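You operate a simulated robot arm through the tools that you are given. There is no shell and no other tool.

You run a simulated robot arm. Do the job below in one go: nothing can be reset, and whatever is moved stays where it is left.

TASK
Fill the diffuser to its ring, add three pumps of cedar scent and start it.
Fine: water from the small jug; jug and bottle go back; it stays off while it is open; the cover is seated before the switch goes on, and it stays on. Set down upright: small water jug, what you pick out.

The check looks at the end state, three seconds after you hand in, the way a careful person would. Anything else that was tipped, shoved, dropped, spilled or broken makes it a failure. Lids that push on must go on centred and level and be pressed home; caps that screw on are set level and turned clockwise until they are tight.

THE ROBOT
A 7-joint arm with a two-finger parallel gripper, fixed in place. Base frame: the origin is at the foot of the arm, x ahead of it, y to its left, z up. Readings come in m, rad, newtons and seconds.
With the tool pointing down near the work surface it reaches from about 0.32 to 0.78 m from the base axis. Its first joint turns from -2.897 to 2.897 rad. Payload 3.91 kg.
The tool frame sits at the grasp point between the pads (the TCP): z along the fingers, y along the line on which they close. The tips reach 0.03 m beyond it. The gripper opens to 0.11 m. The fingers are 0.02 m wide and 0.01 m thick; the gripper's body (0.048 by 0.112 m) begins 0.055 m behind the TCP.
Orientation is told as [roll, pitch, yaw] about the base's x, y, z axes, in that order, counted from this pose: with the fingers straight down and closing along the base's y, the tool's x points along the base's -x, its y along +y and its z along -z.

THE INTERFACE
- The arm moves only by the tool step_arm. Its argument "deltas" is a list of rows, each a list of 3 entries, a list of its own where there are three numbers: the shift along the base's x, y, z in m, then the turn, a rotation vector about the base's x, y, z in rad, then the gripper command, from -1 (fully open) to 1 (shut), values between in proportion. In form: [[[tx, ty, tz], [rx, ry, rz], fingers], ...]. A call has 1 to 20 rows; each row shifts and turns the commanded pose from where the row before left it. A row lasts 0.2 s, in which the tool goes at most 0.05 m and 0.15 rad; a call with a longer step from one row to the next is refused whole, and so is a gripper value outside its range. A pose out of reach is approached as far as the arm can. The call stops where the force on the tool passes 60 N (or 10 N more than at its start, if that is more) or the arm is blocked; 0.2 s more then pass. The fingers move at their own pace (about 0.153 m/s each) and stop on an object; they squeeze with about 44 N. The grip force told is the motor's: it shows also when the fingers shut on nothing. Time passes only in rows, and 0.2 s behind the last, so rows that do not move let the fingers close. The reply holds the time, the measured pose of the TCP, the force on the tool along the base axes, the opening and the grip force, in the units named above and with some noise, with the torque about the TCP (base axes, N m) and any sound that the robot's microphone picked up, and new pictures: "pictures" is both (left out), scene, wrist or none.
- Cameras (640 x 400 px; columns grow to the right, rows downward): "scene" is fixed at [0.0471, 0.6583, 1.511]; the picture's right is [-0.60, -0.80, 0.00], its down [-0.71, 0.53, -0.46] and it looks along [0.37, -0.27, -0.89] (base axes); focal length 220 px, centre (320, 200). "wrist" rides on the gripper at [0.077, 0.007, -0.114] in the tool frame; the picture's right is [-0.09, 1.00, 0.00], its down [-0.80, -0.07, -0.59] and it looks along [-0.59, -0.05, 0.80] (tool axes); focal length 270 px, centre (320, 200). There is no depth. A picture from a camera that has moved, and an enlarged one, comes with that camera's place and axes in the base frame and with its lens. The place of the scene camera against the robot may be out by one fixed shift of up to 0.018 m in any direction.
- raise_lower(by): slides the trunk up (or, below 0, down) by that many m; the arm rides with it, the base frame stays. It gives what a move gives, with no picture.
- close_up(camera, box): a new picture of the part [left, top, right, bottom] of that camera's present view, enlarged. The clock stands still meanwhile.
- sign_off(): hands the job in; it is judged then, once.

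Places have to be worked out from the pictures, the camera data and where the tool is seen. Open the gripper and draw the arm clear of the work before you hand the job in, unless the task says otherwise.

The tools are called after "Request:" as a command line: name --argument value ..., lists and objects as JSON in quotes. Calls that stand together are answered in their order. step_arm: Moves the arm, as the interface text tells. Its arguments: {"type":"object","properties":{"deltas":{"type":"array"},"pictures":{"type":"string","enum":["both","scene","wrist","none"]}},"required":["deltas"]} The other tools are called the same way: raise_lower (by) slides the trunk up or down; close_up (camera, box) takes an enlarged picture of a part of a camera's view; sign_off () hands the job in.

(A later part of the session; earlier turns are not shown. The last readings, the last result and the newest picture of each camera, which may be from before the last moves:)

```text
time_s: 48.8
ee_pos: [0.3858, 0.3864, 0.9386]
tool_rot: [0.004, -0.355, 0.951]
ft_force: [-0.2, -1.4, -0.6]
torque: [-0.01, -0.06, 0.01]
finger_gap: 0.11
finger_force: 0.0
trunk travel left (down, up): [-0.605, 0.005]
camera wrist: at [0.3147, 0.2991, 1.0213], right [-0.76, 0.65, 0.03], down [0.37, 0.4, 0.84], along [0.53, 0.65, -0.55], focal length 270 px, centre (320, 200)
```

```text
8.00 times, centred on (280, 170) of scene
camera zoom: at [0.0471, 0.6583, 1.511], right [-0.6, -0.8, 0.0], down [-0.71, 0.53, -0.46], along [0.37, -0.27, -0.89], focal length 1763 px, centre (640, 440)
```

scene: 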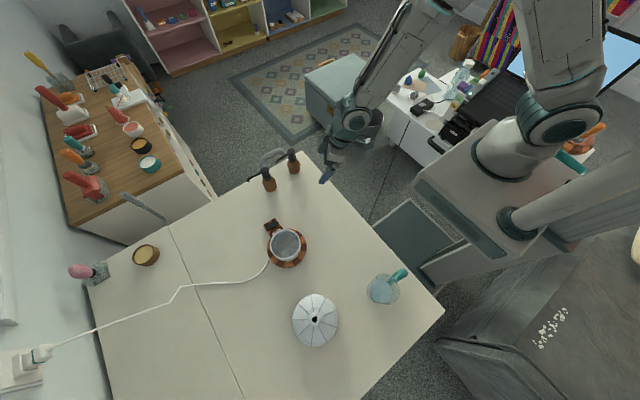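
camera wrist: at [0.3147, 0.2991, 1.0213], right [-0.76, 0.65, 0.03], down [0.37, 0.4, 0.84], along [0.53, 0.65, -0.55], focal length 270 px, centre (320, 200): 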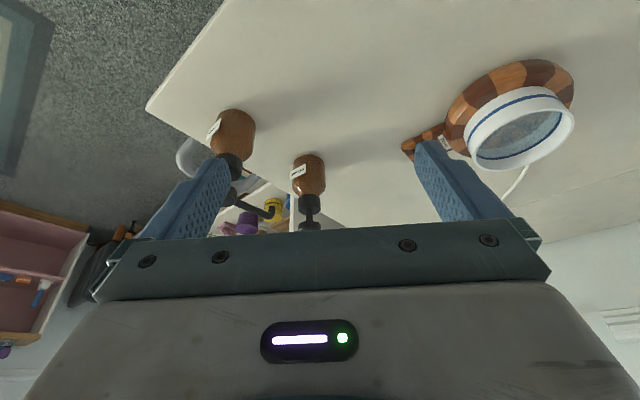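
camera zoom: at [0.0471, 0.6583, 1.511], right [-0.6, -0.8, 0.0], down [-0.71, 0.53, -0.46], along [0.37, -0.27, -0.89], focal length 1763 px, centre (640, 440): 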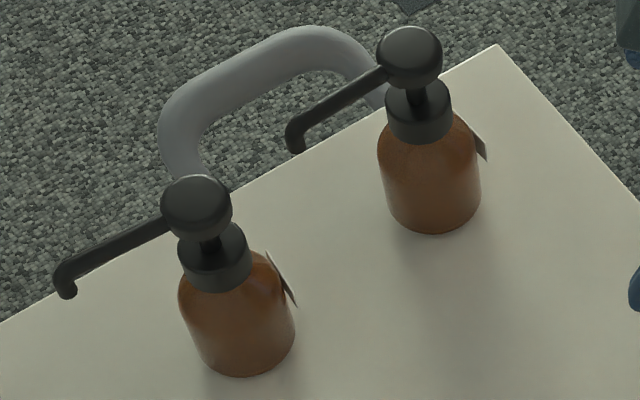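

CEDAR is confirmed, and LEMON is the other one. The cedar bottle's axis is at about (0.530, 0.539), its collar at z 0.811–0.828 and the table at 0.746. I move to a pre-grasp point above and behind it with the fingers part open.

Request:
step_arm --deltas '[[[0.022, 0.02, 0.0], [0, 0, 0.083], -0.27], [[0.022, 0.02, 0.0], [0, 0, 0.083], -0.27], [[0.022, 0.02, 0.0], [0, 0, 0.083], -0.27], [[0.022, 0.021, -0.003], [0, 0, 0], -0.27], [[0.022, 0.021, -0.004], [0, 0, 0], -0.27], [[0.023, 0.021, -0.004], [0, 0, 0], -0.27], [[0, 0, 0], [0, 0, 0], -0.27]]'

Request:
close_up --camera "wrist" --box '[240, 60, 400, 220]'

Request:
close_up --camera "scene" --box '[240, 135, 340, 205]'

```text
time_s: 50.4
ee_pos: [0.5185, 0.5082, 0.93]
tool_rot: [0.001, -0.353, 1.202]
ft_force: [-0.2, 0.7, 0.9]
torque: [-0.03, 0.01, 0.0]
finger_gap: 0.0696
finger_force: 0.0
trunk travel left (down, up): [-0.605, 0.005]
camera wrist: at [0.4709, 0.4064, 1.0113], right [-0.9, 0.44, 0.03], down [0.26, 0.48, 0.84], along [0.35, 0.76, -0.55], focal length 270 px, centre (320, 200)
```

scene: 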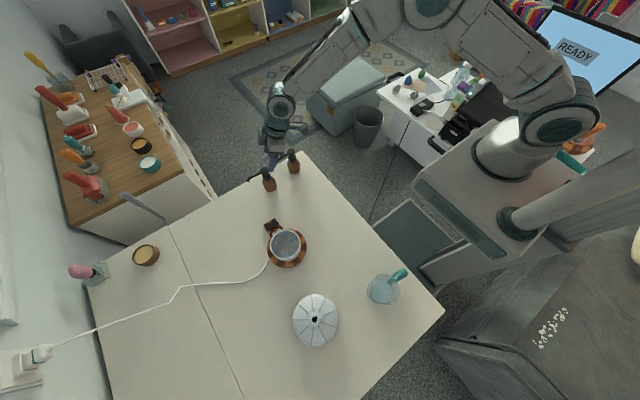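
wrist: 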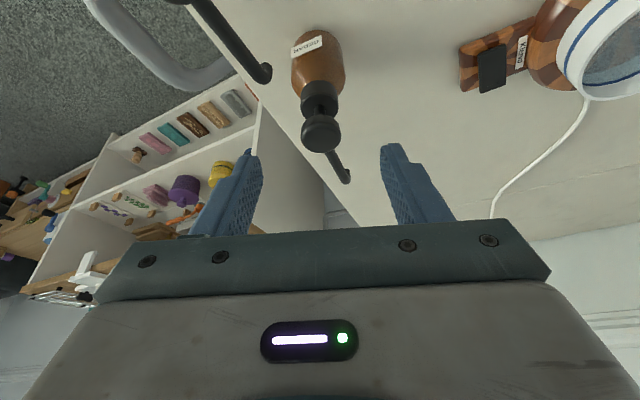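

```text
2.50 times, centred on (320, 140) of wrist
camera zoom: at [0.4709, 0.4064, 1.0113], right [-0.9, 0.44, 0.03], down [0.26, 0.48, 0.84], along [0.35, 0.76, -0.55], focal length 676 px, centre (320, 350)
```

zoom: 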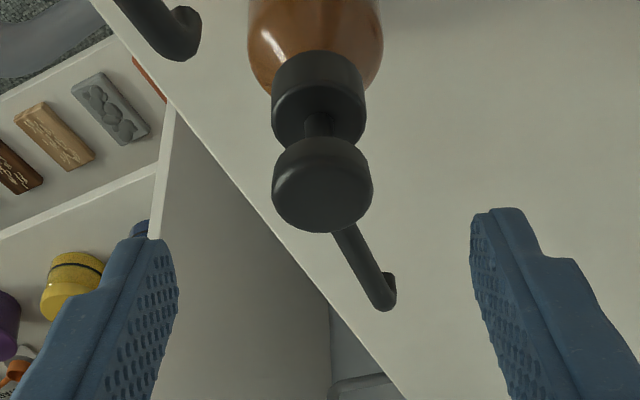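

```text
5.71 times, centred on (290, 170) of scene
camera zoom: at [0.0471, 0.6583, 1.511], right [-0.6, -0.8, 0.0], down [-0.71, 0.53, -0.46], along [0.37, -0.27, -0.89], focal length 1259 px, centre (491, 371)
```

zoom: 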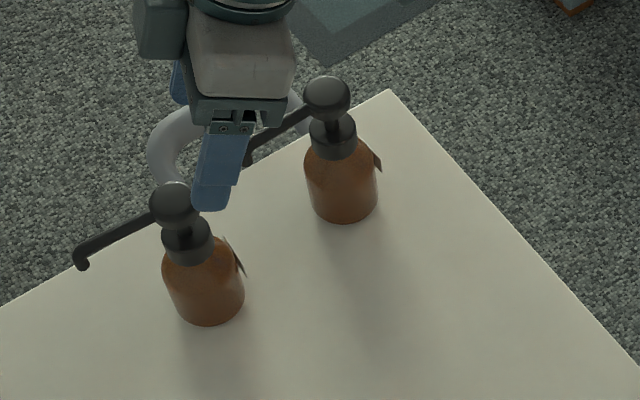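

The collar is lined up with the tool's plane, axis at (0.529, 0.538). I advance along the tool axis so the fingertips straddle the collar.

Request:
step_arm --deltas '[[[0.0023, 0.006, -0.018], [0, 0, 0], -0.27], [[0.0022, 0.006, -0.018], [0, 0, 0], -0.27], [[0.0021, 0.006, -0.018], [0, 0, 0], -0.27], [[0.002, 0.006, -0.018], [0, 0, 0], -0.27], [[0.002, 0.006, -0.017], [0, 0, 0], -0.27], [[0, 0, 0], [0, 0, 0], -0.27]]'

Request:
close_up --camera "wrist" --box '[240, 60, 400, 220]'

Request:
close_up --camera "scene" --box '[240, 135, 340, 205]'

```text
time_s: 51.8
ee_pos: [0.5291, 0.5377, 0.8375]
tool_rot: [0.002, -0.355, 1.201]
ft_force: [0.0, 0.8, -0.1]
torque: [0.0, -0.01, -0.02]
finger_gap: 0.0701
finger_force: 0.1
trunk travel left (down, up): [-0.605, 0.005]
camera wrist: at [0.4823, 0.4367, 0.9209], right [-0.9, 0.44, 0.03], down [0.26, 0.48, 0.84], along [0.35, 0.76, -0.55], focal length 270 px, centre (320, 200)
```

scene: 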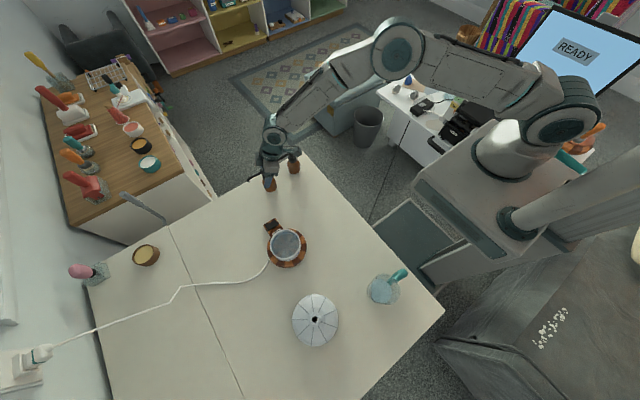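
wrist: 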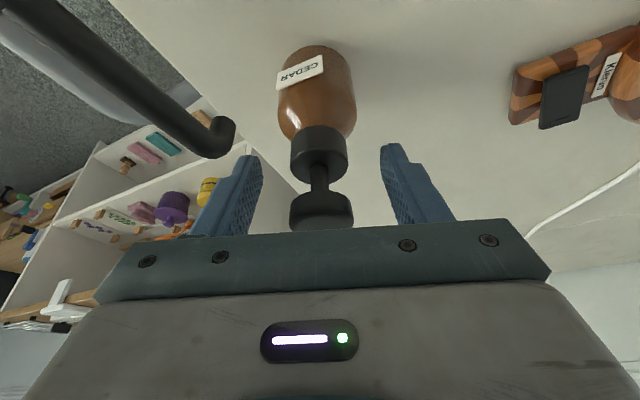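

```text
2.50 times, centred on (320, 140) of wrist
camera zoom: at [0.4823, 0.4367, 0.9209], right [-0.9, 0.44, 0.03], down [0.26, 0.48, 0.84], along [0.35, 0.76, -0.55], focal length 676 px, centre (320, 350)
```

zoom: 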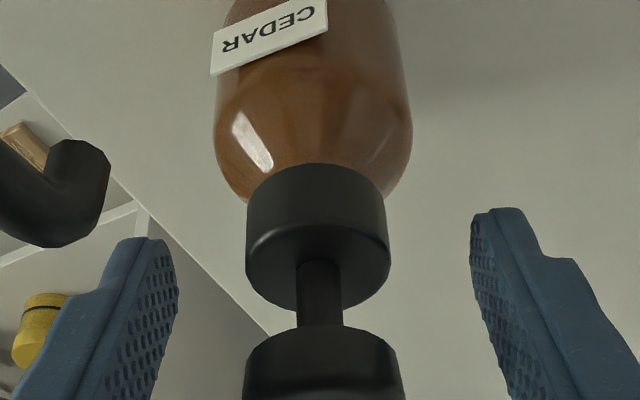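

```text
5.71 times, centred on (290, 170) of scene
camera zoom: at [0.0471, 0.6583, 1.511], right [-0.6, -0.8, 0.0], down [-0.71, 0.53, -0.46], along [0.37, -0.27, -0.89], focal length 1259 px, centre (491, 371)
```

zoom: 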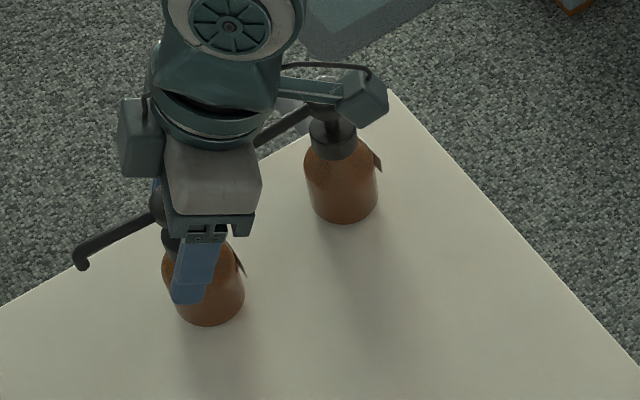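

The fingertips are level with the collar and centred. I go 3 mm lower and close on the collar.

Request:
step_arm --deltas '[[[0.0, 0.0005, -0.003], [0, 0, 0], -0.27], [[0, 0, 0], [0, 0, 0], 1], [[0, 0, 0], [0, 0, 0], 1], [[0, 0, 0], [0, 0, 0], 1], [[0, 0, 0], [0, 0, 0], 1]]'

Request:
close_up --camera "wrist" --box '[240, 60, 400, 220]'

```text
time_s: 53.0
ee_pos: [0.5302, 0.5387, 0.8362]
tool_rot: [0.001, -0.353, 1.199]
ft_force: [-0.3, 0.0, -0.4]
torque: [0.08, -0.08, -0.02]
finger_gap: 0.0309
finger_force: 44.0
trunk travel left (down, up): [-0.605, 0.005]
camera wrist: at [0.4821, 0.437, 0.9179], right [-0.9, 0.44, 0.03], down [0.26, 0.48, 0.84], along [0.35, 0.76, -0.55], focal length 270 px, centre (320, 200)
```

scene: 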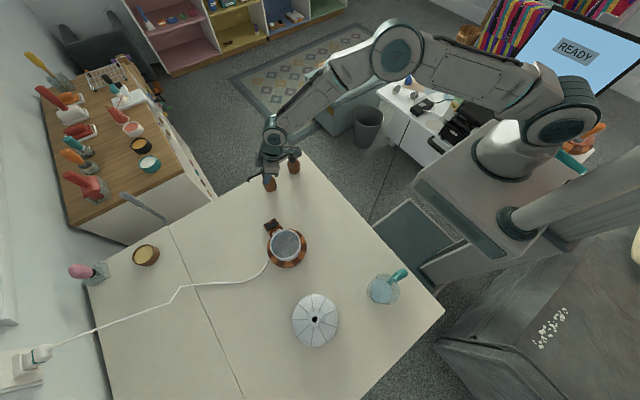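
wrist: 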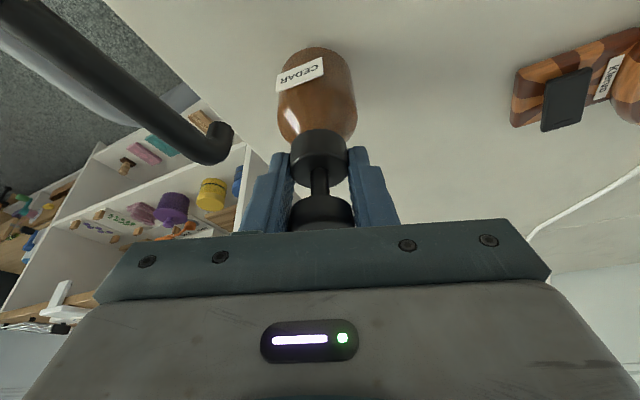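

```text
2.50 times, centred on (320, 140) of wrist
camera zoom: at [0.4821, 0.437, 0.9179], right [-0.9, 0.44, 0.03], down [0.26, 0.48, 0.84], along [0.35, 0.76, -0.55], focal length 676 px, centre (320, 350)
```

zoom: 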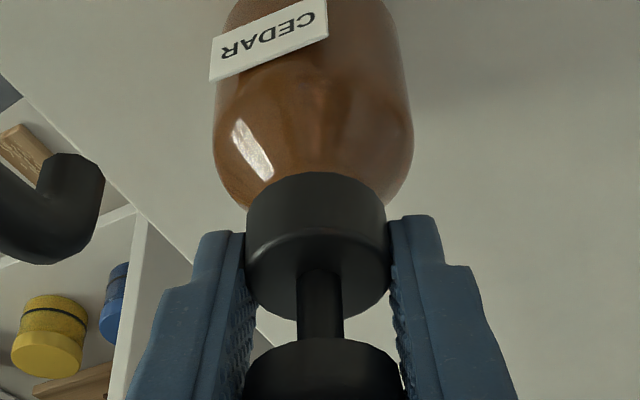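

The collar is gripped (31 mm). I lift the bottle straight up and look.

Request:
step_arm --deltas '[[[0, 0, 0.01], [0, 0, 0], 1], [[0, 0, 0.02], [0, 0, 0], 1], [[0, 0, 0.025], [0, 0, 0], 1], [[0, 0, 0.025], [0, 0, 0], 1], [[0, 0, 0], [0, 0, 0], 1]]'

Request:
close_up --camera "scene" --box '[230, 125, 330, 205]'

```text
time_s: 54.1
ee_pos: [0.5288, 0.5387, 0.9148]
tool_rot: [0.003, -0.352, 1.199]
ft_force: [0.1, -0.1, -1.6]
torque: [-0.01, 0.01, 0.0]
finger_gap: 0.0308
finger_force: 43.9
trunk travel left (down, up): [-0.605, 0.005]
camera wrist: at [0.4814, 0.4362, 0.997], right [-0.9, 0.44, 0.03], down [0.26, 0.48, 0.83], along [0.35, 0.76, -0.55], focal length 270 px, centre (320, 200)
```

scene: 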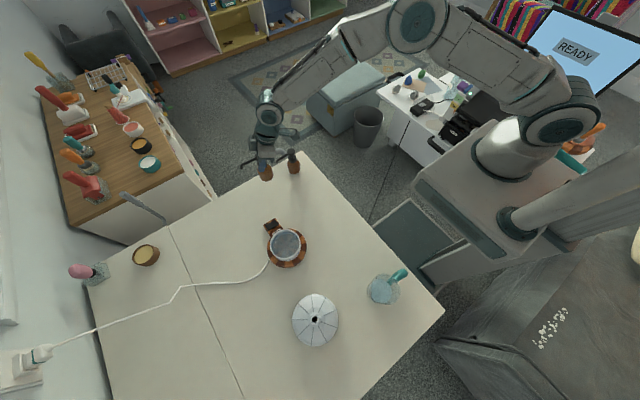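
wrist: 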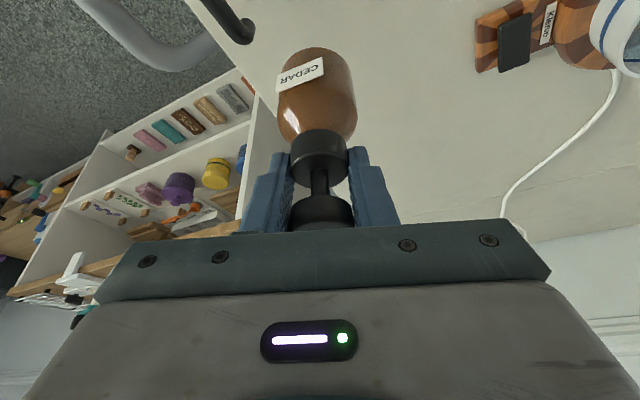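

```text
5.00 times, centred on (280, 165) of scene
camera zoom: at [0.0471, 0.6583, 1.511], right [-0.6, -0.8, 0.0], down [-0.71, 0.53, -0.46], along [0.37, -0.27, -0.89], focal length 1102 px, centre (520, 375)
```

zoom: 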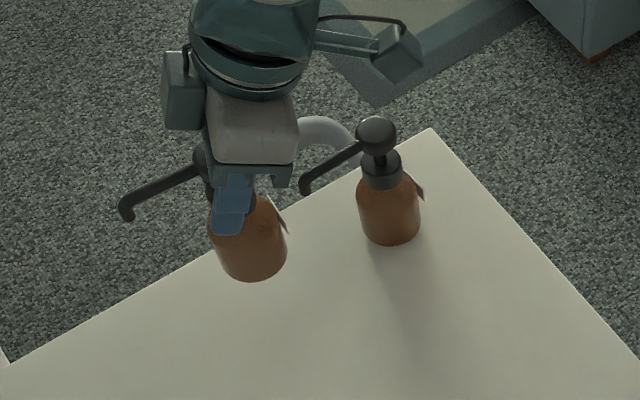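

The bottle hangs upright. I carry it to the robot side of the bowl, spout still pointing to +y, axis toward (0.271, 0.523).

Request:
step_arm --deltas '[[[-0.0323, -0.002, 0.0], [0, 0, 0], 1], [[-0.0323, -0.002, 0.0], [0, 0, 0], 1], [[-0.0323, -0.002, 0.0], [0, 0, 0], 1], [[-0.0323, -0.002, 0.0], [0, 0, 0], 1], [[-0.0323, -0.002, 0.0], [0, 0, 0], 1], [[-0.0323, -0.002, 0.0], [0, 0, 0], 1], [[-0.0323, -0.002, 0.0], [0, 0, 0], 1], [[-0.0323, -0.002, 0.0], [0, 0, 0], 1], [[0, 0, 0], [0, 0, 0], 1]]'

Request:
close_up --camera "scene" --box '[250, 195, 350, 275]'

Request:
close_up --camera "wrist" --box '[220, 20, 480, 220]'

```text
time_s: 56.1
ee_pos: [0.2711, 0.5257, 0.9158]
tool_rot: [0.003, -0.356, 1.2]
ft_force: [0.3, -0.1, -0.6]
torque: [0.01, 0.01, 0.0]
finger_gap: 0.0305
finger_force: 43.9
trunk travel left (down, up): [-0.605, 0.005]
camera wrist: at [0.2241, 0.4232, 0.9978], right [-0.9, 0.44, 0.03], down [0.26, 0.48, 0.84], along [0.35, 0.76, -0.55], focal length 270 px, centre (320, 200)
```

scene: 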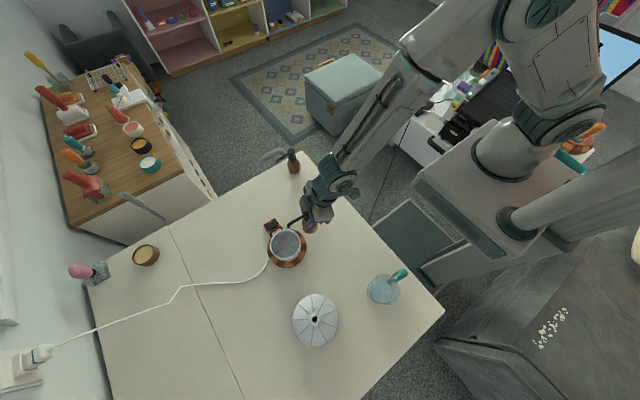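
wrist: 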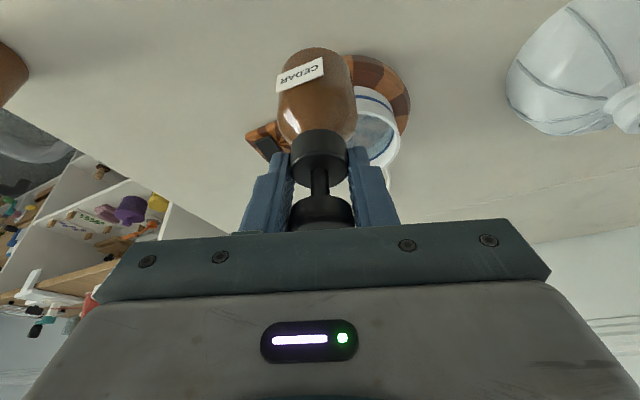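

```text
5.00 times, centred on (300, 235) of scene
camera zoom: at [0.0471, 0.6583, 1.511], right [-0.6, -0.8, 0.0], down [-0.71, 0.53, -0.46], along [0.37, -0.27, -0.89], focal length 1102 px, centre (420, 25)
```

zoom: 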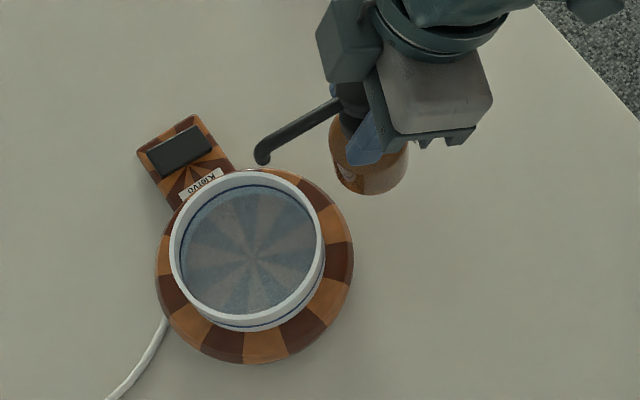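

```text
2.00 times, centred on (350, 120) of wrist
camera zoom: at [0.2241, 0.4232, 0.9978], right [-0.9, 0.44, 0.03], down [0.26, 0.48, 0.84], along [0.35, 0.76, -0.55], focal length 541 px, centre (260, 360)
```

zoom: 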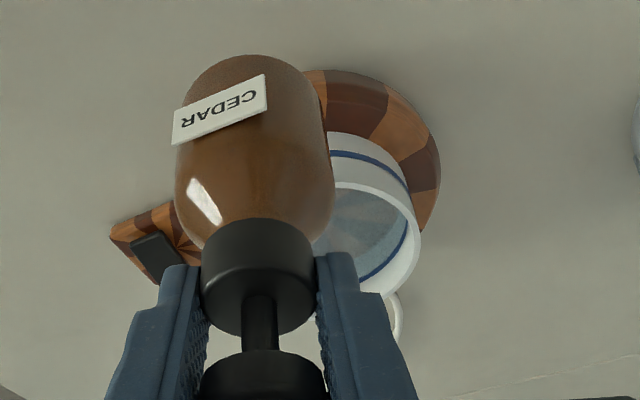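

The spout tip projects to (0.278, 0.592), 30 mm from the bowl's centre, so inside the bowl. I shift 2 mm back for clearance and lower to just above the table.

Request:
step_arm --deltas '[[[0, -0.002, -0.02], [0, 0, 0], 1], [[0, 0, -0.02], [0, 0, 0], 1], [[0, 0, -0.02], [0, 0, 0], 1], [[0, 0, -0.01], [0, 0, 0], 1], [[0, 0, 0], [0, 0, 0], 1]]' --pictures "none"

Request:
close_up --camera "scene" --box '[250, 195, 350, 275]'

Request:
close_up --camera "wrist" --box '[220, 20, 480, 220]'

```text
time_s: 57.4
ee_pos: [0.2721, 0.5199, 0.8465]
tool_rot: [0.003, -0.354, 1.2]
ft_force: [0.4, 0.5, -0.9]
torque: [0.02, -0.04, -0.01]
finger_gap: 0.0309
finger_force: 44.2
trunk travel left (down, up): [-0.605, 0.005]
```

```text
5.00 times, centred on (300, 235) of scene
camera zoom: at [0.0471, 0.6583, 1.511], right [-0.6, -0.8, 0.0], down [-0.71, 0.53, -0.46], along [0.37, -0.27, -0.89], focal length 1102 px, centre (420, 25)
```

zoom: 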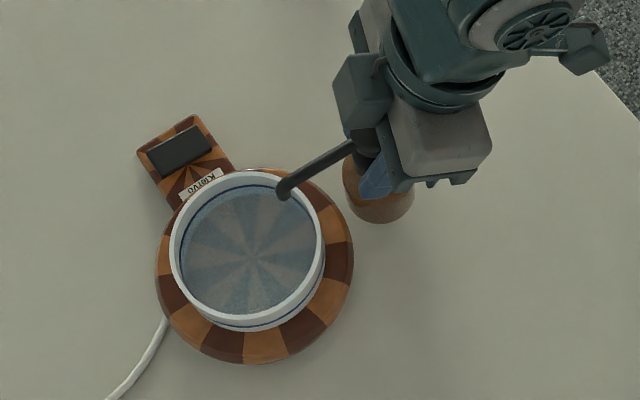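

```text
2.00 times, centred on (350, 120) of wrist
camera zoom: at [0.2241, 0.4184, 0.9281], right [-0.9, 0.44, 0.03], down [0.26, 0.48, 0.84], along [0.35, 0.76, -0.55], focal length 541 px, centre (260, 360)
```

zoom: 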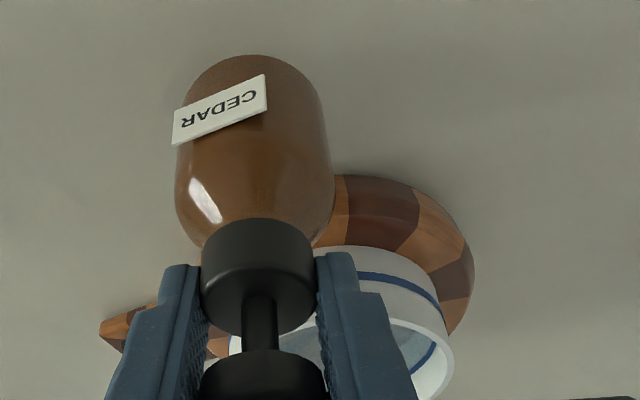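

The tip is inside the rim but a little shallow, so I shift 4 mm toward the bowl, then lower until the bottle stands.

Request:
step_arm --deltas '[[[0, 0.004, 0], [0, 0, 0], 1], [[0, 0, -0.004], [0, 0, 0], 1], [[0, 0, -0.003], [0, 0, 0], 1], [[0, 0, -0.002], [0, 0, 0], 1], [[0, 0, 0], [0, 0, 0], 1]]' --pictures "none"

Request:
close_up --camera "scene" --box '[250, 195, 350, 275]'

```text
time_s: 58.5
ee_pos: [0.2716, 0.5241, 0.8365]
tool_rot: [0.004, -0.355, 1.199]
ft_force: [-0.3, -0.4, -1.4]
torque: [0.03, 0.01, -0.01]
finger_gap: 0.0307
finger_force: 43.8
trunk travel left (down, up): [-0.605, 0.005]
```

```text
5.00 times, centred on (300, 235) of scene
camera zoom: at [0.0471, 0.6583, 1.511], right [-0.6, -0.8, 0.0], down [-0.71, 0.53, -0.46], along [0.37, -0.27, -0.89], focal length 1102 px, centre (420, 25)
```

zoom: 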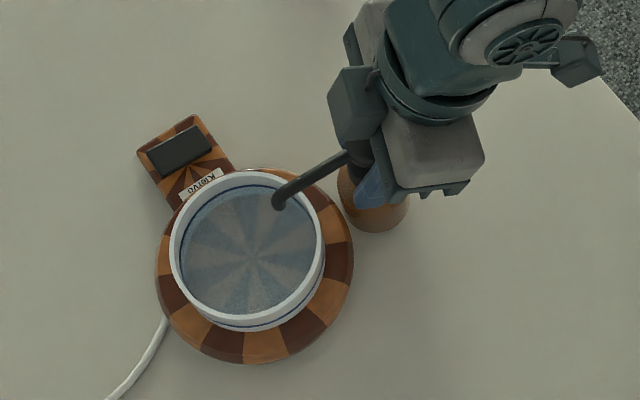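

Still carrying the weight; I lower another couple of millimetres in tiny steps.

Request:
step_arm --deltas '[[[0, 0, -0.001], [0, 0, 0], 1], [[0, 0, -0.001], [0, 0, 0], 1], [[0, 0, 0], [0, 0, 0], 1], [[0, 0, 0], [0, 0, 0], 1]]' --pictures "none"

```text
time_s: 59.5
ee_pos: [0.2721, 0.5252, 0.8358]
tool_rot: [0.001, -0.356, 1.2]
ft_force: [-1.2, -0.9, 14.6]
torque: [-0.32, 0.13, 0.0]
finger_gap: 0.0307
finger_force: 43.9
trunk travel left (down, up): [-0.605, 0.005]
```

Contact: 14.6 N, so it stands firmly. I relieve 1 mm and open the fingers to 70 mm.

Request:
step_arm --deltas '[[[0, 0, 0.001], [0, 0, 0], 1], [[0, 0, 0], [0, 0, 0], 0.2], [[0, 0, 0], [0, 0, 0], -0.27], [[0, 0, 0], [0, 0, 0], -0.27]]'

Request:
close_up --camera "scene" --box '[250, 195, 350, 275]'

```text
time_s: 60.5
ee_pos: [0.2706, 0.5253, 0.836]
tool_rot: [0.002, -0.354, 1.201]
ft_force: [-0.3, 0.2, -0.2]
torque: [0.03, 0.01, -0.02]
finger_gap: 0.0695
finger_force: 0.0
trunk travel left (down, up): [-0.605, 0.005]
camera wrist: at [0.2234, 0.4234, 0.9175], right [-0.9, 0.44, 0.03], down [0.26, 0.48, 0.83], along [0.35, 0.76, -0.55], focal length 270 px, centre (320, 200)
```

scene: 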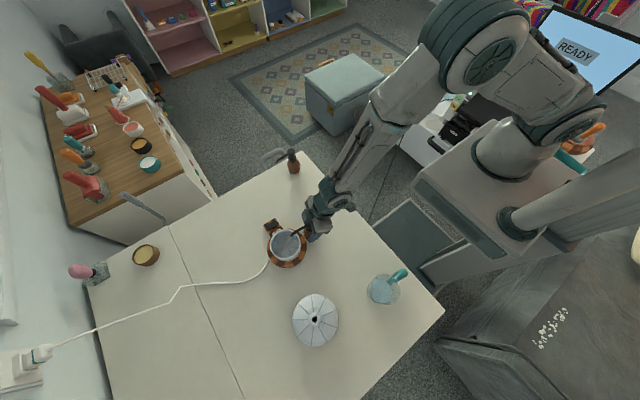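
wrist: 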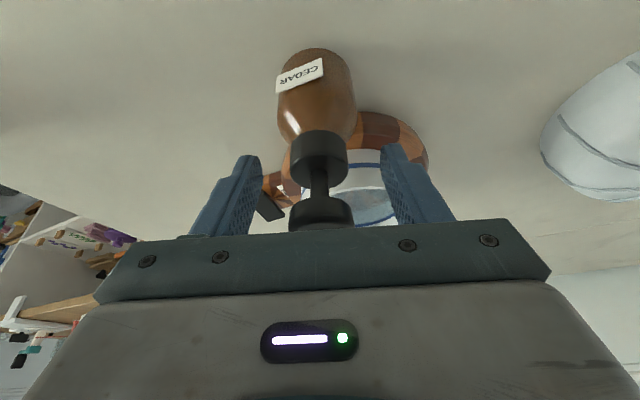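

```text
5.00 times, centred on (300, 235) of scene
camera zoom: at [0.0471, 0.6583, 1.511], right [-0.6, -0.8, 0.0], down [-0.71, 0.53, -0.46], along [0.37, -0.27, -0.89], focal length 1102 px, centre (420, 25)
```

zoom: 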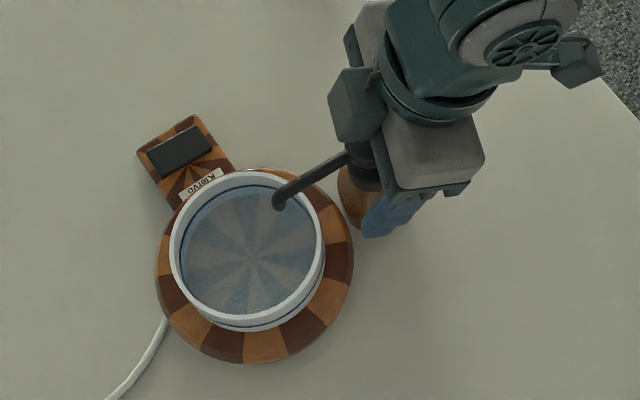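

The bottle stands free with its spout inside the bowl's rim. I back out along the tool axis, straighten the tool and close the fingers for pressing.

Request:
step_arm --deltas '[[[-0.0023, -0.0058, 0.017], [0, 0, 0], -0.27], [[-0.0023, -0.0058, 0.017], [0, 0, 0], -0.27], [[-0.0023, -0.0058, 0.017], [0, 0, 0], -0.27], [[-0.0023, -0.0058, 0.017], [0, 0, 0], -0.27], [[-0.0023, -0.0058, 0.017], [0, 0, 0], -0.27], [[0, 0, 0.01], [-0.11, 0.0428, 0], 0.3], [[0, 0, 0.01], [-0.11, 0.0428, 0], 1], [[0, 0, 0.0], [-0.1103, 0.0428, 0], 1], [[0, 0, 0], [0, 0, 0], 1]]'

Request:
close_up --camera "scene" --box '[250, 195, 350, 275]'

Request:
close_up --camera "wrist" --box '[220, 40, 420, 220]'

```text
time_s: 62.5
ee_pos: [0.2591, 0.4948, 0.9395]
tool_rot: [0.002, 0.001, 1.199]
ft_force: [-0.4, 0.6, -0.4]
torque: [0.0, 0.02, -0.04]
finger_gap: 0.0
finger_force: 37.6
trunk travel left (down, up): [-0.605, 0.005]
camera wrist: at [0.2245, 0.4263, 1.0568], right [-0.9, 0.44, 0.0], down [0.36, 0.72, 0.59], along [0.26, 0.53, -0.81], focal length 270 px, centre (320, 200)
```

scene: 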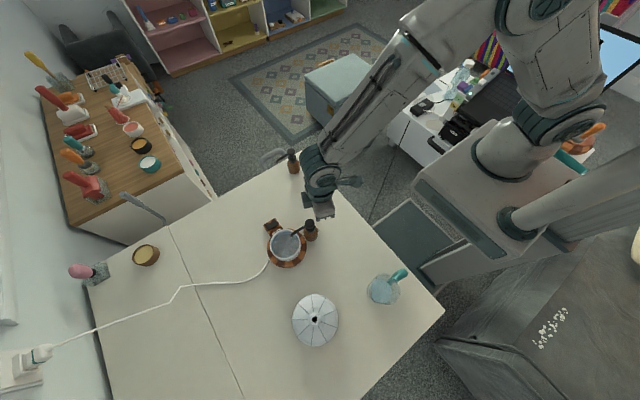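
wrist: 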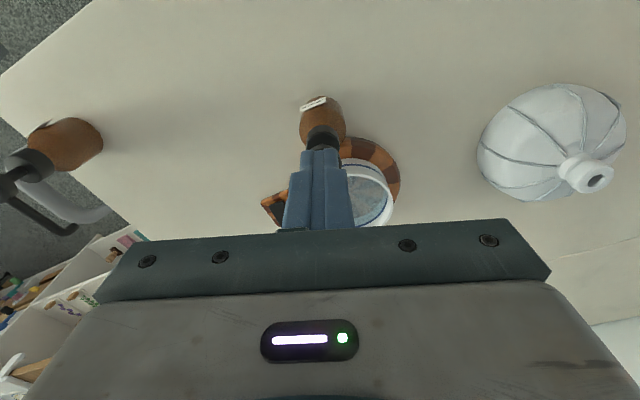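

```text
5.00 times, centred on (300, 235) of scene
camera zoom: at [0.0471, 0.6583, 1.511], right [-0.6, -0.8, 0.0], down [-0.71, 0.53, -0.46], along [0.37, -0.27, -0.89], focal length 1102 px, centre (420, 25)
```

zoom: 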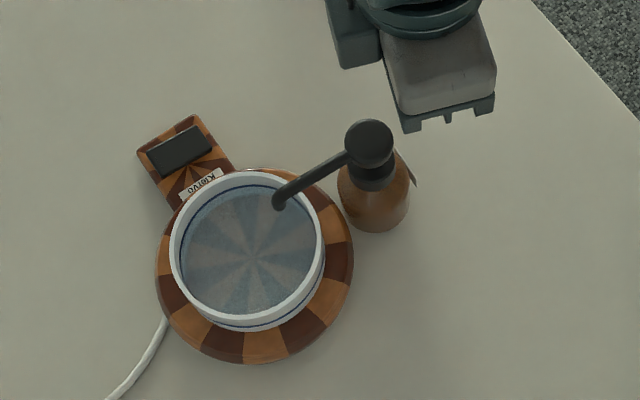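

```text
2.22 times, centred on (320, 130) of wrist
camera zoom: at [0.2245, 0.4263, 1.0568], right [-0.9, 0.44, 0.0], down [0.36, 0.72, 0.59], along [0.26, 0.53, -0.81], focal length 601 px, centre (320, 356)
```

zoom: 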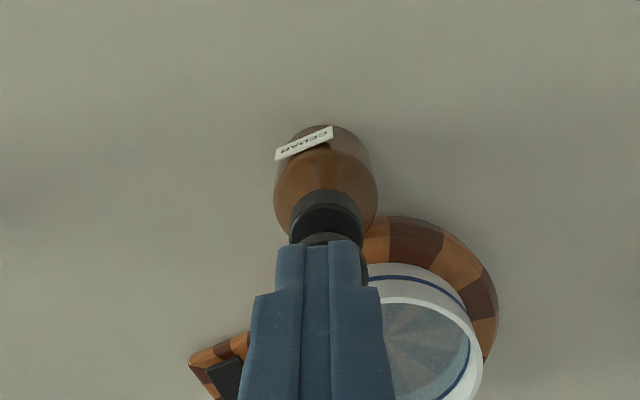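

The bottle stands upright with the spout over the water. I move the closed fingertips over the pump head at (0.270, 0.526) and come down to 2 cm above it.

Request:
step_arm --deltas '[[[0.0036, 0.0105, 0.0], [0, 0, 0], 1], [[0.0037, 0.0105, 0.0], [0, 0, 0], 1], [[0.0036, 0.01, -0.0095], [0, 0, 0], 1], [[0, 0, -0.015], [0, 0, 0], 1], [[0, 0, 0], [0, 0, 0], 1]]' --pictures "wrist"

Request:
close_up --camera "scene" --box '[270, 195, 340, 255]'

Request:
close_up --camera "wrist" --box '[260, 80, 380, 200]'

```text
time_s: 63.8
ee_pos: [0.2703, 0.525, 0.9148]
tool_rot: [0.002, 0.001, 1.202]
ft_force: [0.5, -0.1, 0.1]
torque: [0.0, 0.03, -0.01]
finger_gap: 0.0
finger_force: 37.6
trunk travel left (down, up): [-0.605, 0.005]
camera wrist: at [0.235, 0.4572, 1.0317], right [-0.9, 0.44, 0.0], down [0.36, 0.72, 0.59], along [0.26, 0.53, -0.8], focal length 270 px, centre (320, 200)
```

wrist: 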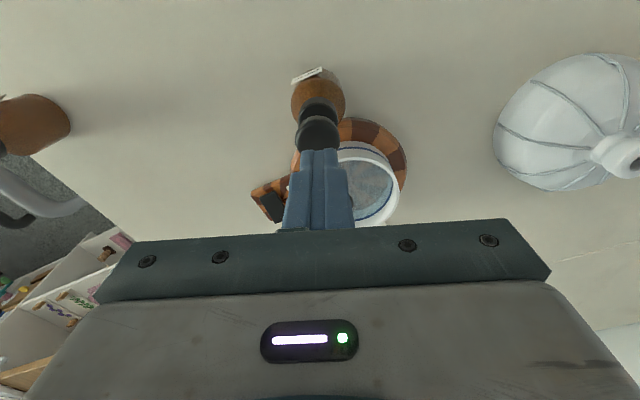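

```text
6.67 times, centred on (305, 225) of scene
camera zoom: at [0.0471, 0.6583, 1.511], right [-0.6, -0.8, 0.0], down [-0.71, 0.53, -0.46], along [0.37, -0.27, -0.89], focal length 1469 px, centre (420, 33)
```

zoom: 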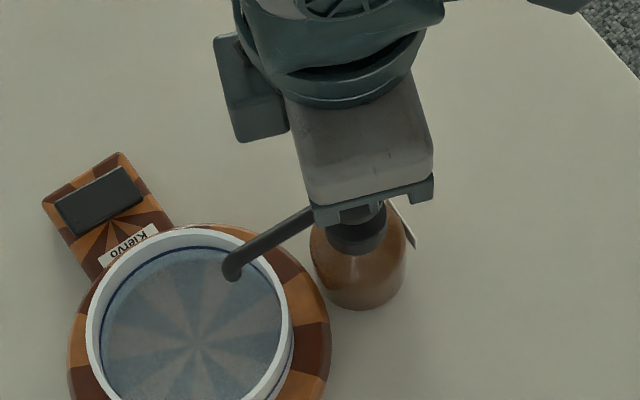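

```text
3.33 times, centred on (320, 140) of wrist
camera zoom: at [0.235, 0.4572, 1.0317], right [-0.9, 0.44, 0.0], down [0.36, 0.72, 0.59], along [0.26, 0.53, -0.8], focal length 901 px, centre (320, 400)
```

zoom: 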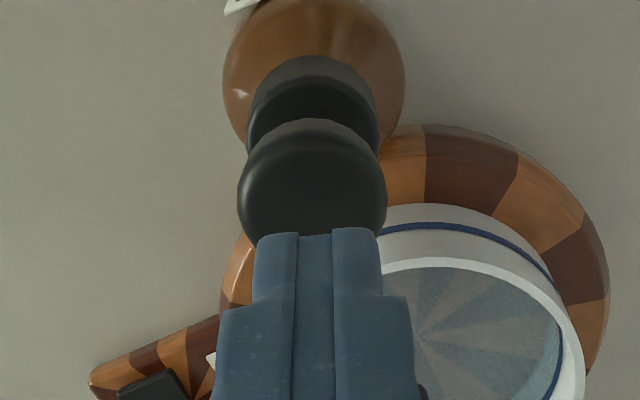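

Aligned over the head. I descend slowly to make contact.

Request:
step_arm --deltas '[[[-0.001, -0.0015, -0.006], [0, 0, 0], 1], [[0, 0, -0.006], [0, 0, 0], 1], [[0, 0, -0.004], [0, 0, 0], 1], [[0, 0, -0.003], [0, 0, 0], 1], [[0, 0, -0.003], [0, 0, 0], 1], [[0, 0, -0.002], [0, 0, 0], 1], [[0, 0, 0], [0, 0, 0], 1]]' --pictures "none"

```text
time_s: 65.3
ee_pos: [0.2692, 0.5232, 0.8923]
tool_rot: [0.002, 0.0, 1.199]
ft_force: [-0.3, -0.2, 0.2]
torque: [0.0, 0.02, 0.0]
finger_gap: 0.0002
finger_force: 37.9
trunk travel left (down, up): [-0.605, 0.005]
```

No contact yet at tip height ≈ 0.862. I continue in 2 mm steps.

Request:
step_arm --deltas '[[[0, 0, -0.002], [0, 0, 0], 1], [[0, 0, -0.002], [0, 0, 0], 1], [[0, 0, 0], [0, 0, 0], 1]]' --pictures "none"

```text
time_s: 66.2
ee_pos: [0.2693, 0.5248, 0.8889]
tool_rot: [0.002, 0.0, 1.198]
ft_force: [0.5, 1.1, 1.9]
torque: [0.01, -0.01, -0.01]
finger_gap: 0.0
finger_force: 38.0
trunk travel left (down, up): [-0.605, 0.005]
```

Light contact (about 2 N) at tip height 0.859. I start the first press in 3 mm steps.

Request:
step_arm --deltas '[[[0, 0, -0.003], [0, 0, 0], 1], [[0, 0, -0.003], [0, 0, 0], 1]]' --pictures "none"

Request:
close_up --camera "scene" --box '[270, 195, 340, 255]'

```text
time_s: 66.8
ee_pos: [0.2691, 0.5234, 0.8829]
tool_rot: [0.0, 0.001, 1.198]
ft_force: [-0.8, 1.0, 2.9]
torque: [0.05, 0.03, -0.01]
finger_gap: 0.0001
finger_force: 37.0
trunk travel left (down, up): [-0.605, 0.005]
```

```text
6.67 times, centred on (305, 225) of scene
camera zoom: at [0.0471, 0.6583, 1.511], right [-0.6, -0.8, 0.0], down [-0.71, 0.53, -0.46], along [0.37, -0.27, -0.89], focal length 1469 px, centre (420, 33)
```

zoom: 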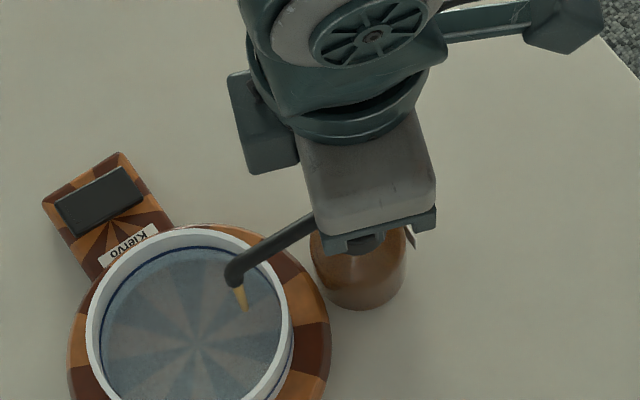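

Amber scent is coming out of the spout into the bowl. I complete this stroke to the bottom.

Request:
step_arm --deltas '[[[0, 0, -0.003], [0, 0, 0], 1], [[0, 0, -0.002], [0, 0, 0], 1], [[0, 0, -0.002], [0, 0, 0], 1]]' --pictures "none"

Request:
close_up --camera "scene" --box '[270, 195, 340, 255]'

```text
time_s: 67.5
ee_pos: [0.2701, 0.5249, 0.8783]
tool_rot: [0.0, -0.004, 1.201]
ft_force: [-2.0, -0.6, 25.4]
torque: [-0.03, 0.02, -0.01]
finger_gap: 0.0
finger_force: 37.4
trunk travel left (down, up): [-0.605, 0.005]
```

```text
6.67 times, centred on (305, 225) of scene
camera zoom: at [0.0471, 0.6583, 1.511], right [-0.6, -0.8, 0.0], down [-0.71, 0.53, -0.46], along [0.37, -0.27, -0.89], focal length 1469 px, centre (420, 33)
```

zoom: 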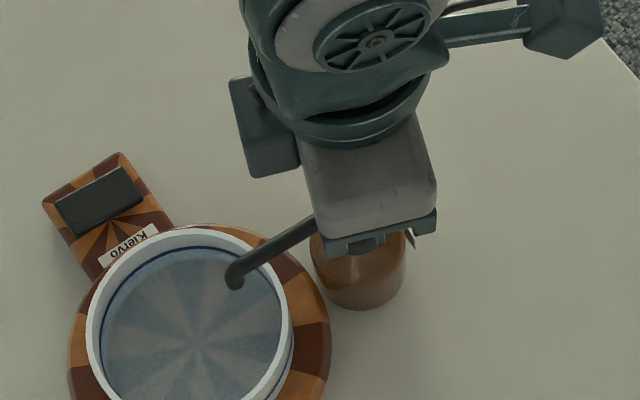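

Bottomed at 25 N: first pump done. I release fully, let the head spring back, and press a second full stroke.

Request:
step_arm --deltas '[[[0, 0, 0.006], [0, 0, 0], 1], [[0, 0, 0.006], [0, 0, 0], 1], [[0, 0, 0.005], [0, 0, 0], 1], [[0, 0, 0], [0, 0, 0], 1], [[0, 0, 0], [0, 0, 0], 1]]' --pictures "none"

Request:
close_up --camera "scene" --box '[270, 195, 340, 255]'

```text
time_s: 68.8
ee_pos: [0.2699, 0.5242, 0.8925]
tool_rot: [0.001, 0.002, 1.198]
ft_force: [-0.1, 0.3, 0.2]
torque: [0.02, 0.0, 0.02]
finger_gap: 0.0001
finger_force: 37.6
trunk travel left (down, up): [-0.605, 0.005]
```

```text
6.67 times, centred on (305, 225) of scene
camera zoom: at [0.0471, 0.6583, 1.511], right [-0.6, -0.8, 0.0], down [-0.71, 0.53, -0.46], along [0.37, -0.27, -0.89], focal length 1469 px, centre (420, 33)
```

zoom: 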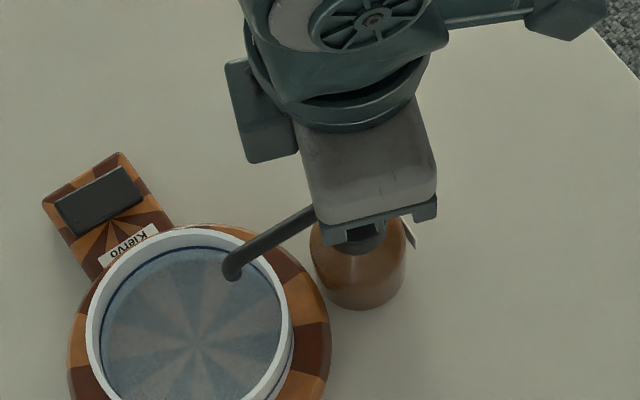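

The head has risen and the force is zero. Second stroke now, down to the same depth.

Request:
step_arm --deltas '[[[0, 0, -0.005], [0, 0, 0], 1], [[0, 0, -0.004], [0, 0, 0], 1], [[0, 0, -0.004], [0, 0, 0], 1], [[0, 0, -0.003], [0, 0, 0], 1], [[0, 0, -0.001], [0, 0, 0], 1]]' --pictures "none"

Request:
close_up --camera "scene" --box '[270, 195, 340, 255]'

```text
time_s: 70.0
ee_pos: [0.2694, 0.5239, 0.879]
tool_rot: [0.0, -0.003, 1.199]
ft_force: [3.3, -2.0, 24.4]
torque: [-0.04, -0.13, 0.01]
finger_gap: 0.0001
finger_force: 37.9
trunk travel left (down, up): [-0.605, 0.005]
```

```text
6.67 times, centred on (305, 225) of scene
camera zoom: at [0.0471, 0.6583, 1.511], right [-0.6, -0.8, 0.0], down [-0.71, 0.53, -0.46], along [0.37, -0.27, -0.89], focal length 1469 px, centre (420, 33)
```

zoom: 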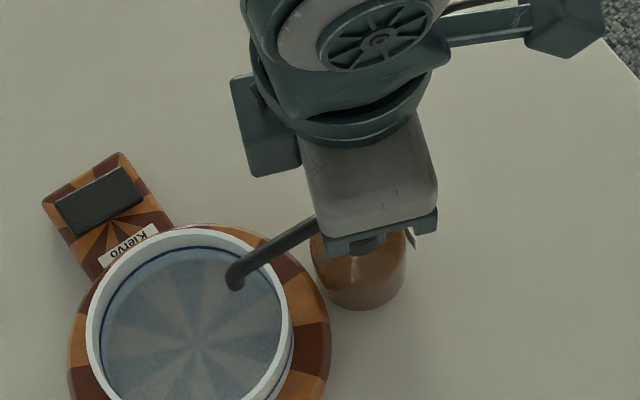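

Second stroke bottomed at 24 N. I release fully again.

Request:
step_arm --deltas '[[[0, 0, 0.006], [0, 0, 0], 1], [[0, 0, 0.006], [0, 0, 0], 1], [[0, 0, 0.005], [0, 0, 0], 1], [[0, 0, 0], [0, 0, 0], 1], [[0, 0, 0], [0, 0, 0], 1]]' --pictures "none"

Request:
step_arm --deltas '[[[0, 0, -0.005], [0, 0, 0], 1], [[0, 0, -0.004], [0, 0, 0], 1], [[0, 0, -0.003], [0, 0, 0], 1]]' --pictures "none"

Request:
close_up --camera "scene" --box '[270, 195, 340, 255]'

```text
time_s: 71.2
ee_pos: [0.2682, 0.5258, 0.8922]
tool_rot: [0.001, 0.002, 1.2]
ft_force: [0.2, 0.8, 0.1]
torque: [0.0, -0.02, 0.01]
finger_gap: 0.0
finger_force: 38.0
trunk travel left (down, up): [-0.605, 0.005]
```

```text
time_s: 72.0
ee_pos: [0.2702, 0.5247, 0.881]
tool_rot: [-0.001, -0.001, 1.201]
ft_force: [-1.0, 0.0, 3.0]
torque: [0.02, 0.0, 0.01]
finger_gap: 0.0001
finger_force: 37.3
trunk travel left (down, up): [-0.605, 0.005]
```

```text
6.67 times, centred on (305, 225) of scene
camera zoom: at [0.0471, 0.6583, 1.511], right [-0.6, -0.8, 0.0], down [-0.71, 0.53, -0.46], along [0.37, -0.27, -0.89], focal length 1469 px, centre (420, 33)
```

zoom: 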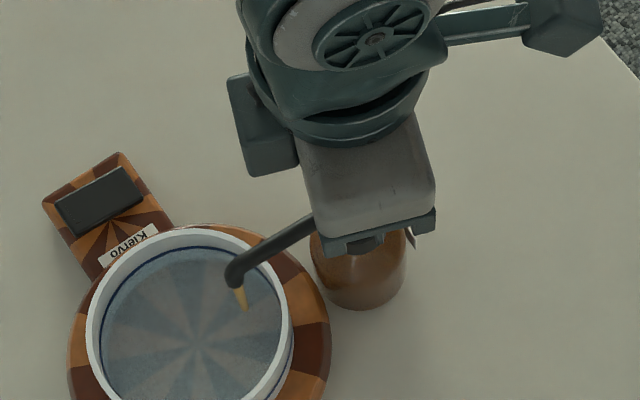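

The third stroke is dispensing. I press it home, then release and rise clear.

Request:
step_arm --deltas '[[[0, 0, -0.003], [0, 0, 0], 1], [[0, 0, -0.002], [0, 0, 0], 1]]' --pictures "none"

Request:
step_arm --deltas '[[[0, 0, 0.006], [0, 0, 0], 1], [[0, 0, 0.006], [0, 0, 0], 1], [[0, 0, 0.012], [0, 0, 0], 1], [[0, 0, 0.02], [0, 0, 0], 1], [[0, 0, 0.015], [0, 0, 0], 1], [[-0.0037, -0.0103, 0], [0, 0, 0], 1], [[-0.0037, -0.0103, 0], [0, 0, 0], 1], [[-0.0037, -0.0103, 0], [0, 0, 0], 1], [[0, 0, 0], [0, 0, 0], 1]]'

Request:
close_up --camera "scene" --box '[250, 195, 350, 275]'

```text
time_s: 72.5
ee_pos: [0.2696, 0.5251, 0.8779]
tool_rot: [0.001, -0.006, 1.2]
ft_force: [-1.0, -0.3, 23.3]
torque: [-0.01, 0.05, -0.02]
finger_gap: 0.0005
finger_force: 37.9
trunk travel left (down, up): [-0.605, 0.005]
```

```text
time_s: 74.5
ee_pos: [0.2582, 0.4941, 0.9352]
tool_rot: [0.001, 0.001, 1.198]
ft_force: [-0.3, 0.6, 0.0]
torque: [0.02, 0.01, 0.02]
finger_gap: 0.0
finger_force: 38.1
trunk travel left (down, up): [-0.605, 0.005]
camera wrist: at [0.223, 0.4252, 1.0512], right [-0.9, 0.44, 0.0], down [0.36, 0.72, 0.59], along [0.26, 0.53, -0.8], focal length 270 px, centre (320, 200)
```

scene: 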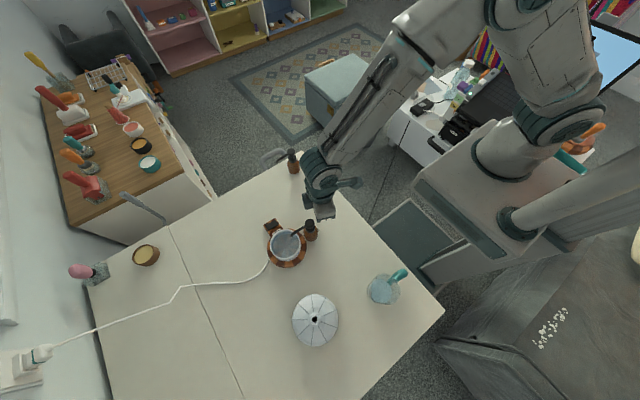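
wrist: 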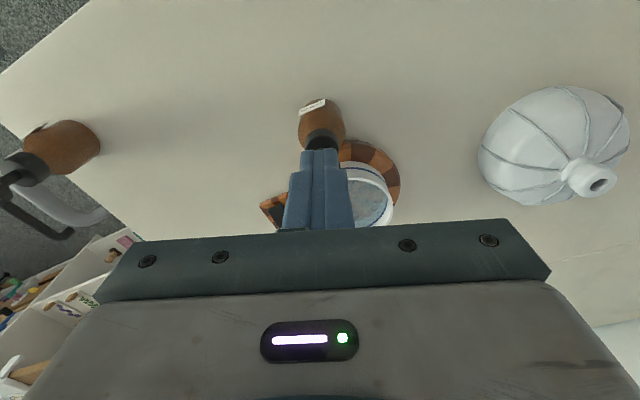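

```text
5.00 times, centred on (300, 235) of scene
camera zoom: at [0.0471, 0.6583, 1.511], right [-0.6, -0.8, 0.0], down [-0.71, 0.53, -0.46], along [0.37, -0.27, -0.89], focal length 1102 px, centre (420, 25)
```

zoom: 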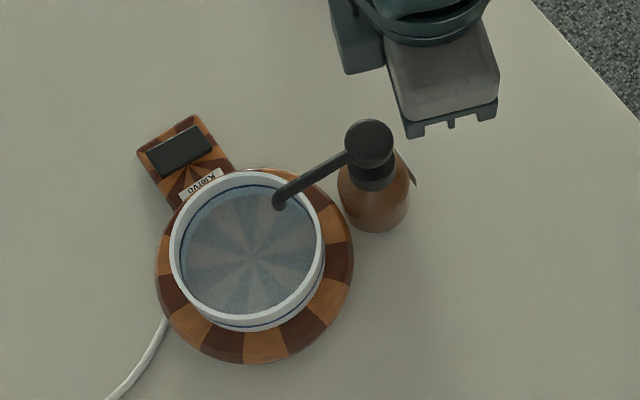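

Three pumps delivered, with bottle and bowl undisturbed. I tilt the tool again, open to 70 mm and go back down on the collar.

Request:
step_arm --deltas '[[[0, 0, 0], [0.11, -0.0428, 0], 0.3], [[0, 0, -0.005], [0.11, -0.0428, 0], -0.27], [[0.0006, 0.0008, -0.006], [0.1103, -0.0428, 0], -0.27], [[0, 0, 0], [0, 0, 0], -0.27], [[0.0023, 0.006, -0.0175], [0, 0, 0], -0.27], [[0.0024, 0.0061, -0.0175], [0, 0, 0], -0.27], [[0.0024, 0.0061, -0.0175], [0, 0, 0], -0.27], [[0.0023, 0.0061, -0.0175], [0, 0, 0], -0.27], [[0.0023, 0.0061, -0.0175], [0, 0, 0], -0.27], [[0, 0, 0], [0, 0, 0], -0.27]]'

Request:
close_up --camera "wrist" --box '[240, 60, 400, 220]'

```text
time_s: 76.8
ee_pos: [0.2714, 0.526, 0.835]
tool_rot: [0.001, -0.354, 1.2]
ft_force: [-0.1, 0.1, 0.0]
torque: [0.02, 0.03, 0.01]
finger_gap: 0.0699
finger_force: 0.0
trunk travel left (down, up): [-0.605, 0.005]
camera wrist: at [0.2235, 0.4245, 0.9174], right [-0.9, 0.44, 0.03], down [0.26, 0.48, 0.84], along [0.35, 0.76, -0.55], focal length 270 px, centre (320, 200)
```

scene: 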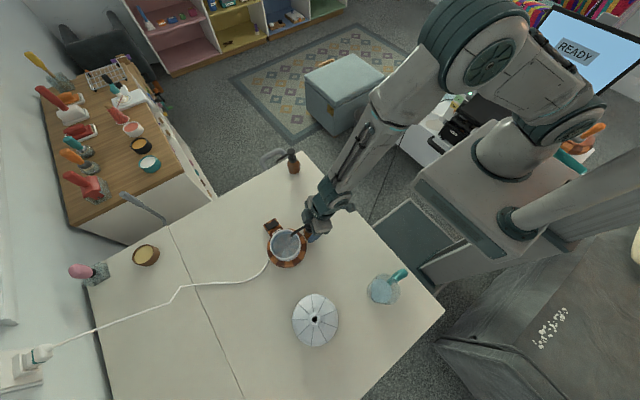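
wrist: 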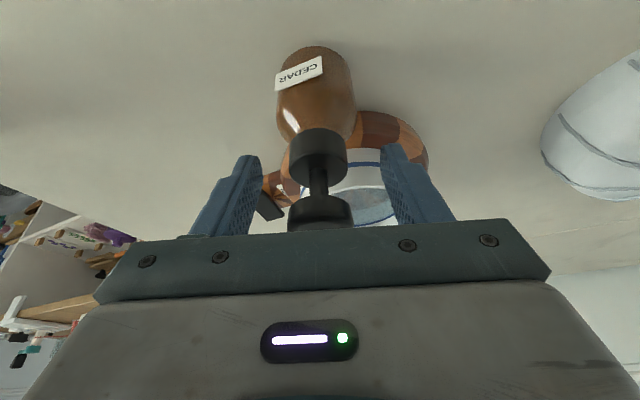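

```text
2.50 times, centred on (320, 140) of wrist
camera zoom: at [0.2235, 0.4245, 0.9174], right [-0.9, 0.44, 0.03], down [0.26, 0.48, 0.84], along [0.35, 0.76, -0.55], focal length 676 px, centre (320, 350)
```

zoom: 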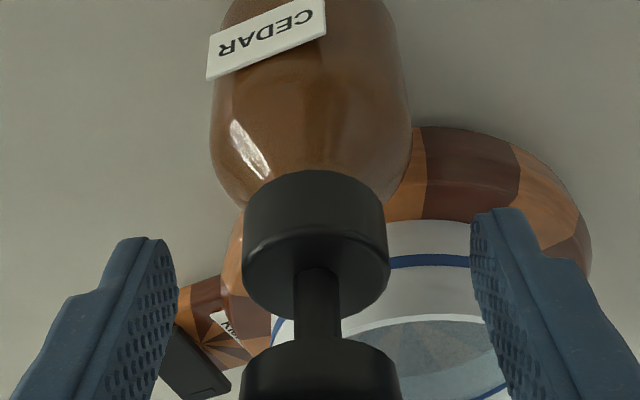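

The fingers straddle the collar as before. I close and lift the bottle straight up.

Request:
step_arm --deltas '[[[0, 0, 0], [0, 0, 0], 1], [[0, 0, 0], [0, 0, 0], 1], [[0, 0, 0], [0, 0, 0], 1], [[0, 0, 0.008], [0, 0, 0], 1], [[0, 0, 0.02], [0, 0, 0], 1], [[0, 0, 0.025], [0, 0, 0], 1], [[0, 0, 0.025], [0, 0, 0], 1], [[0, 0, 0], [0, 0, 0], 1]]' --pictures "scene"

```text
time_s: 78.5
ee_pos: [0.271, 0.5242, 0.9154]
tool_rot: [0.001, -0.353, 1.2]
ft_force: [-0.5, -0.4, -0.6]
torque: [-0.02, -0.02, 0.03]
finger_gap: 0.0305
finger_force: 44.3
trunk travel left (down, up): [-0.605, 0.005]
```

scene: 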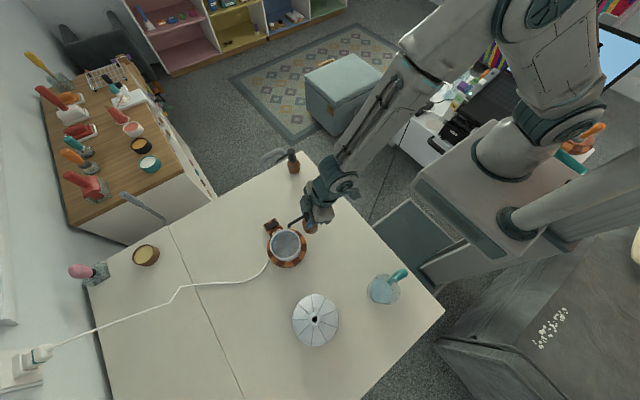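

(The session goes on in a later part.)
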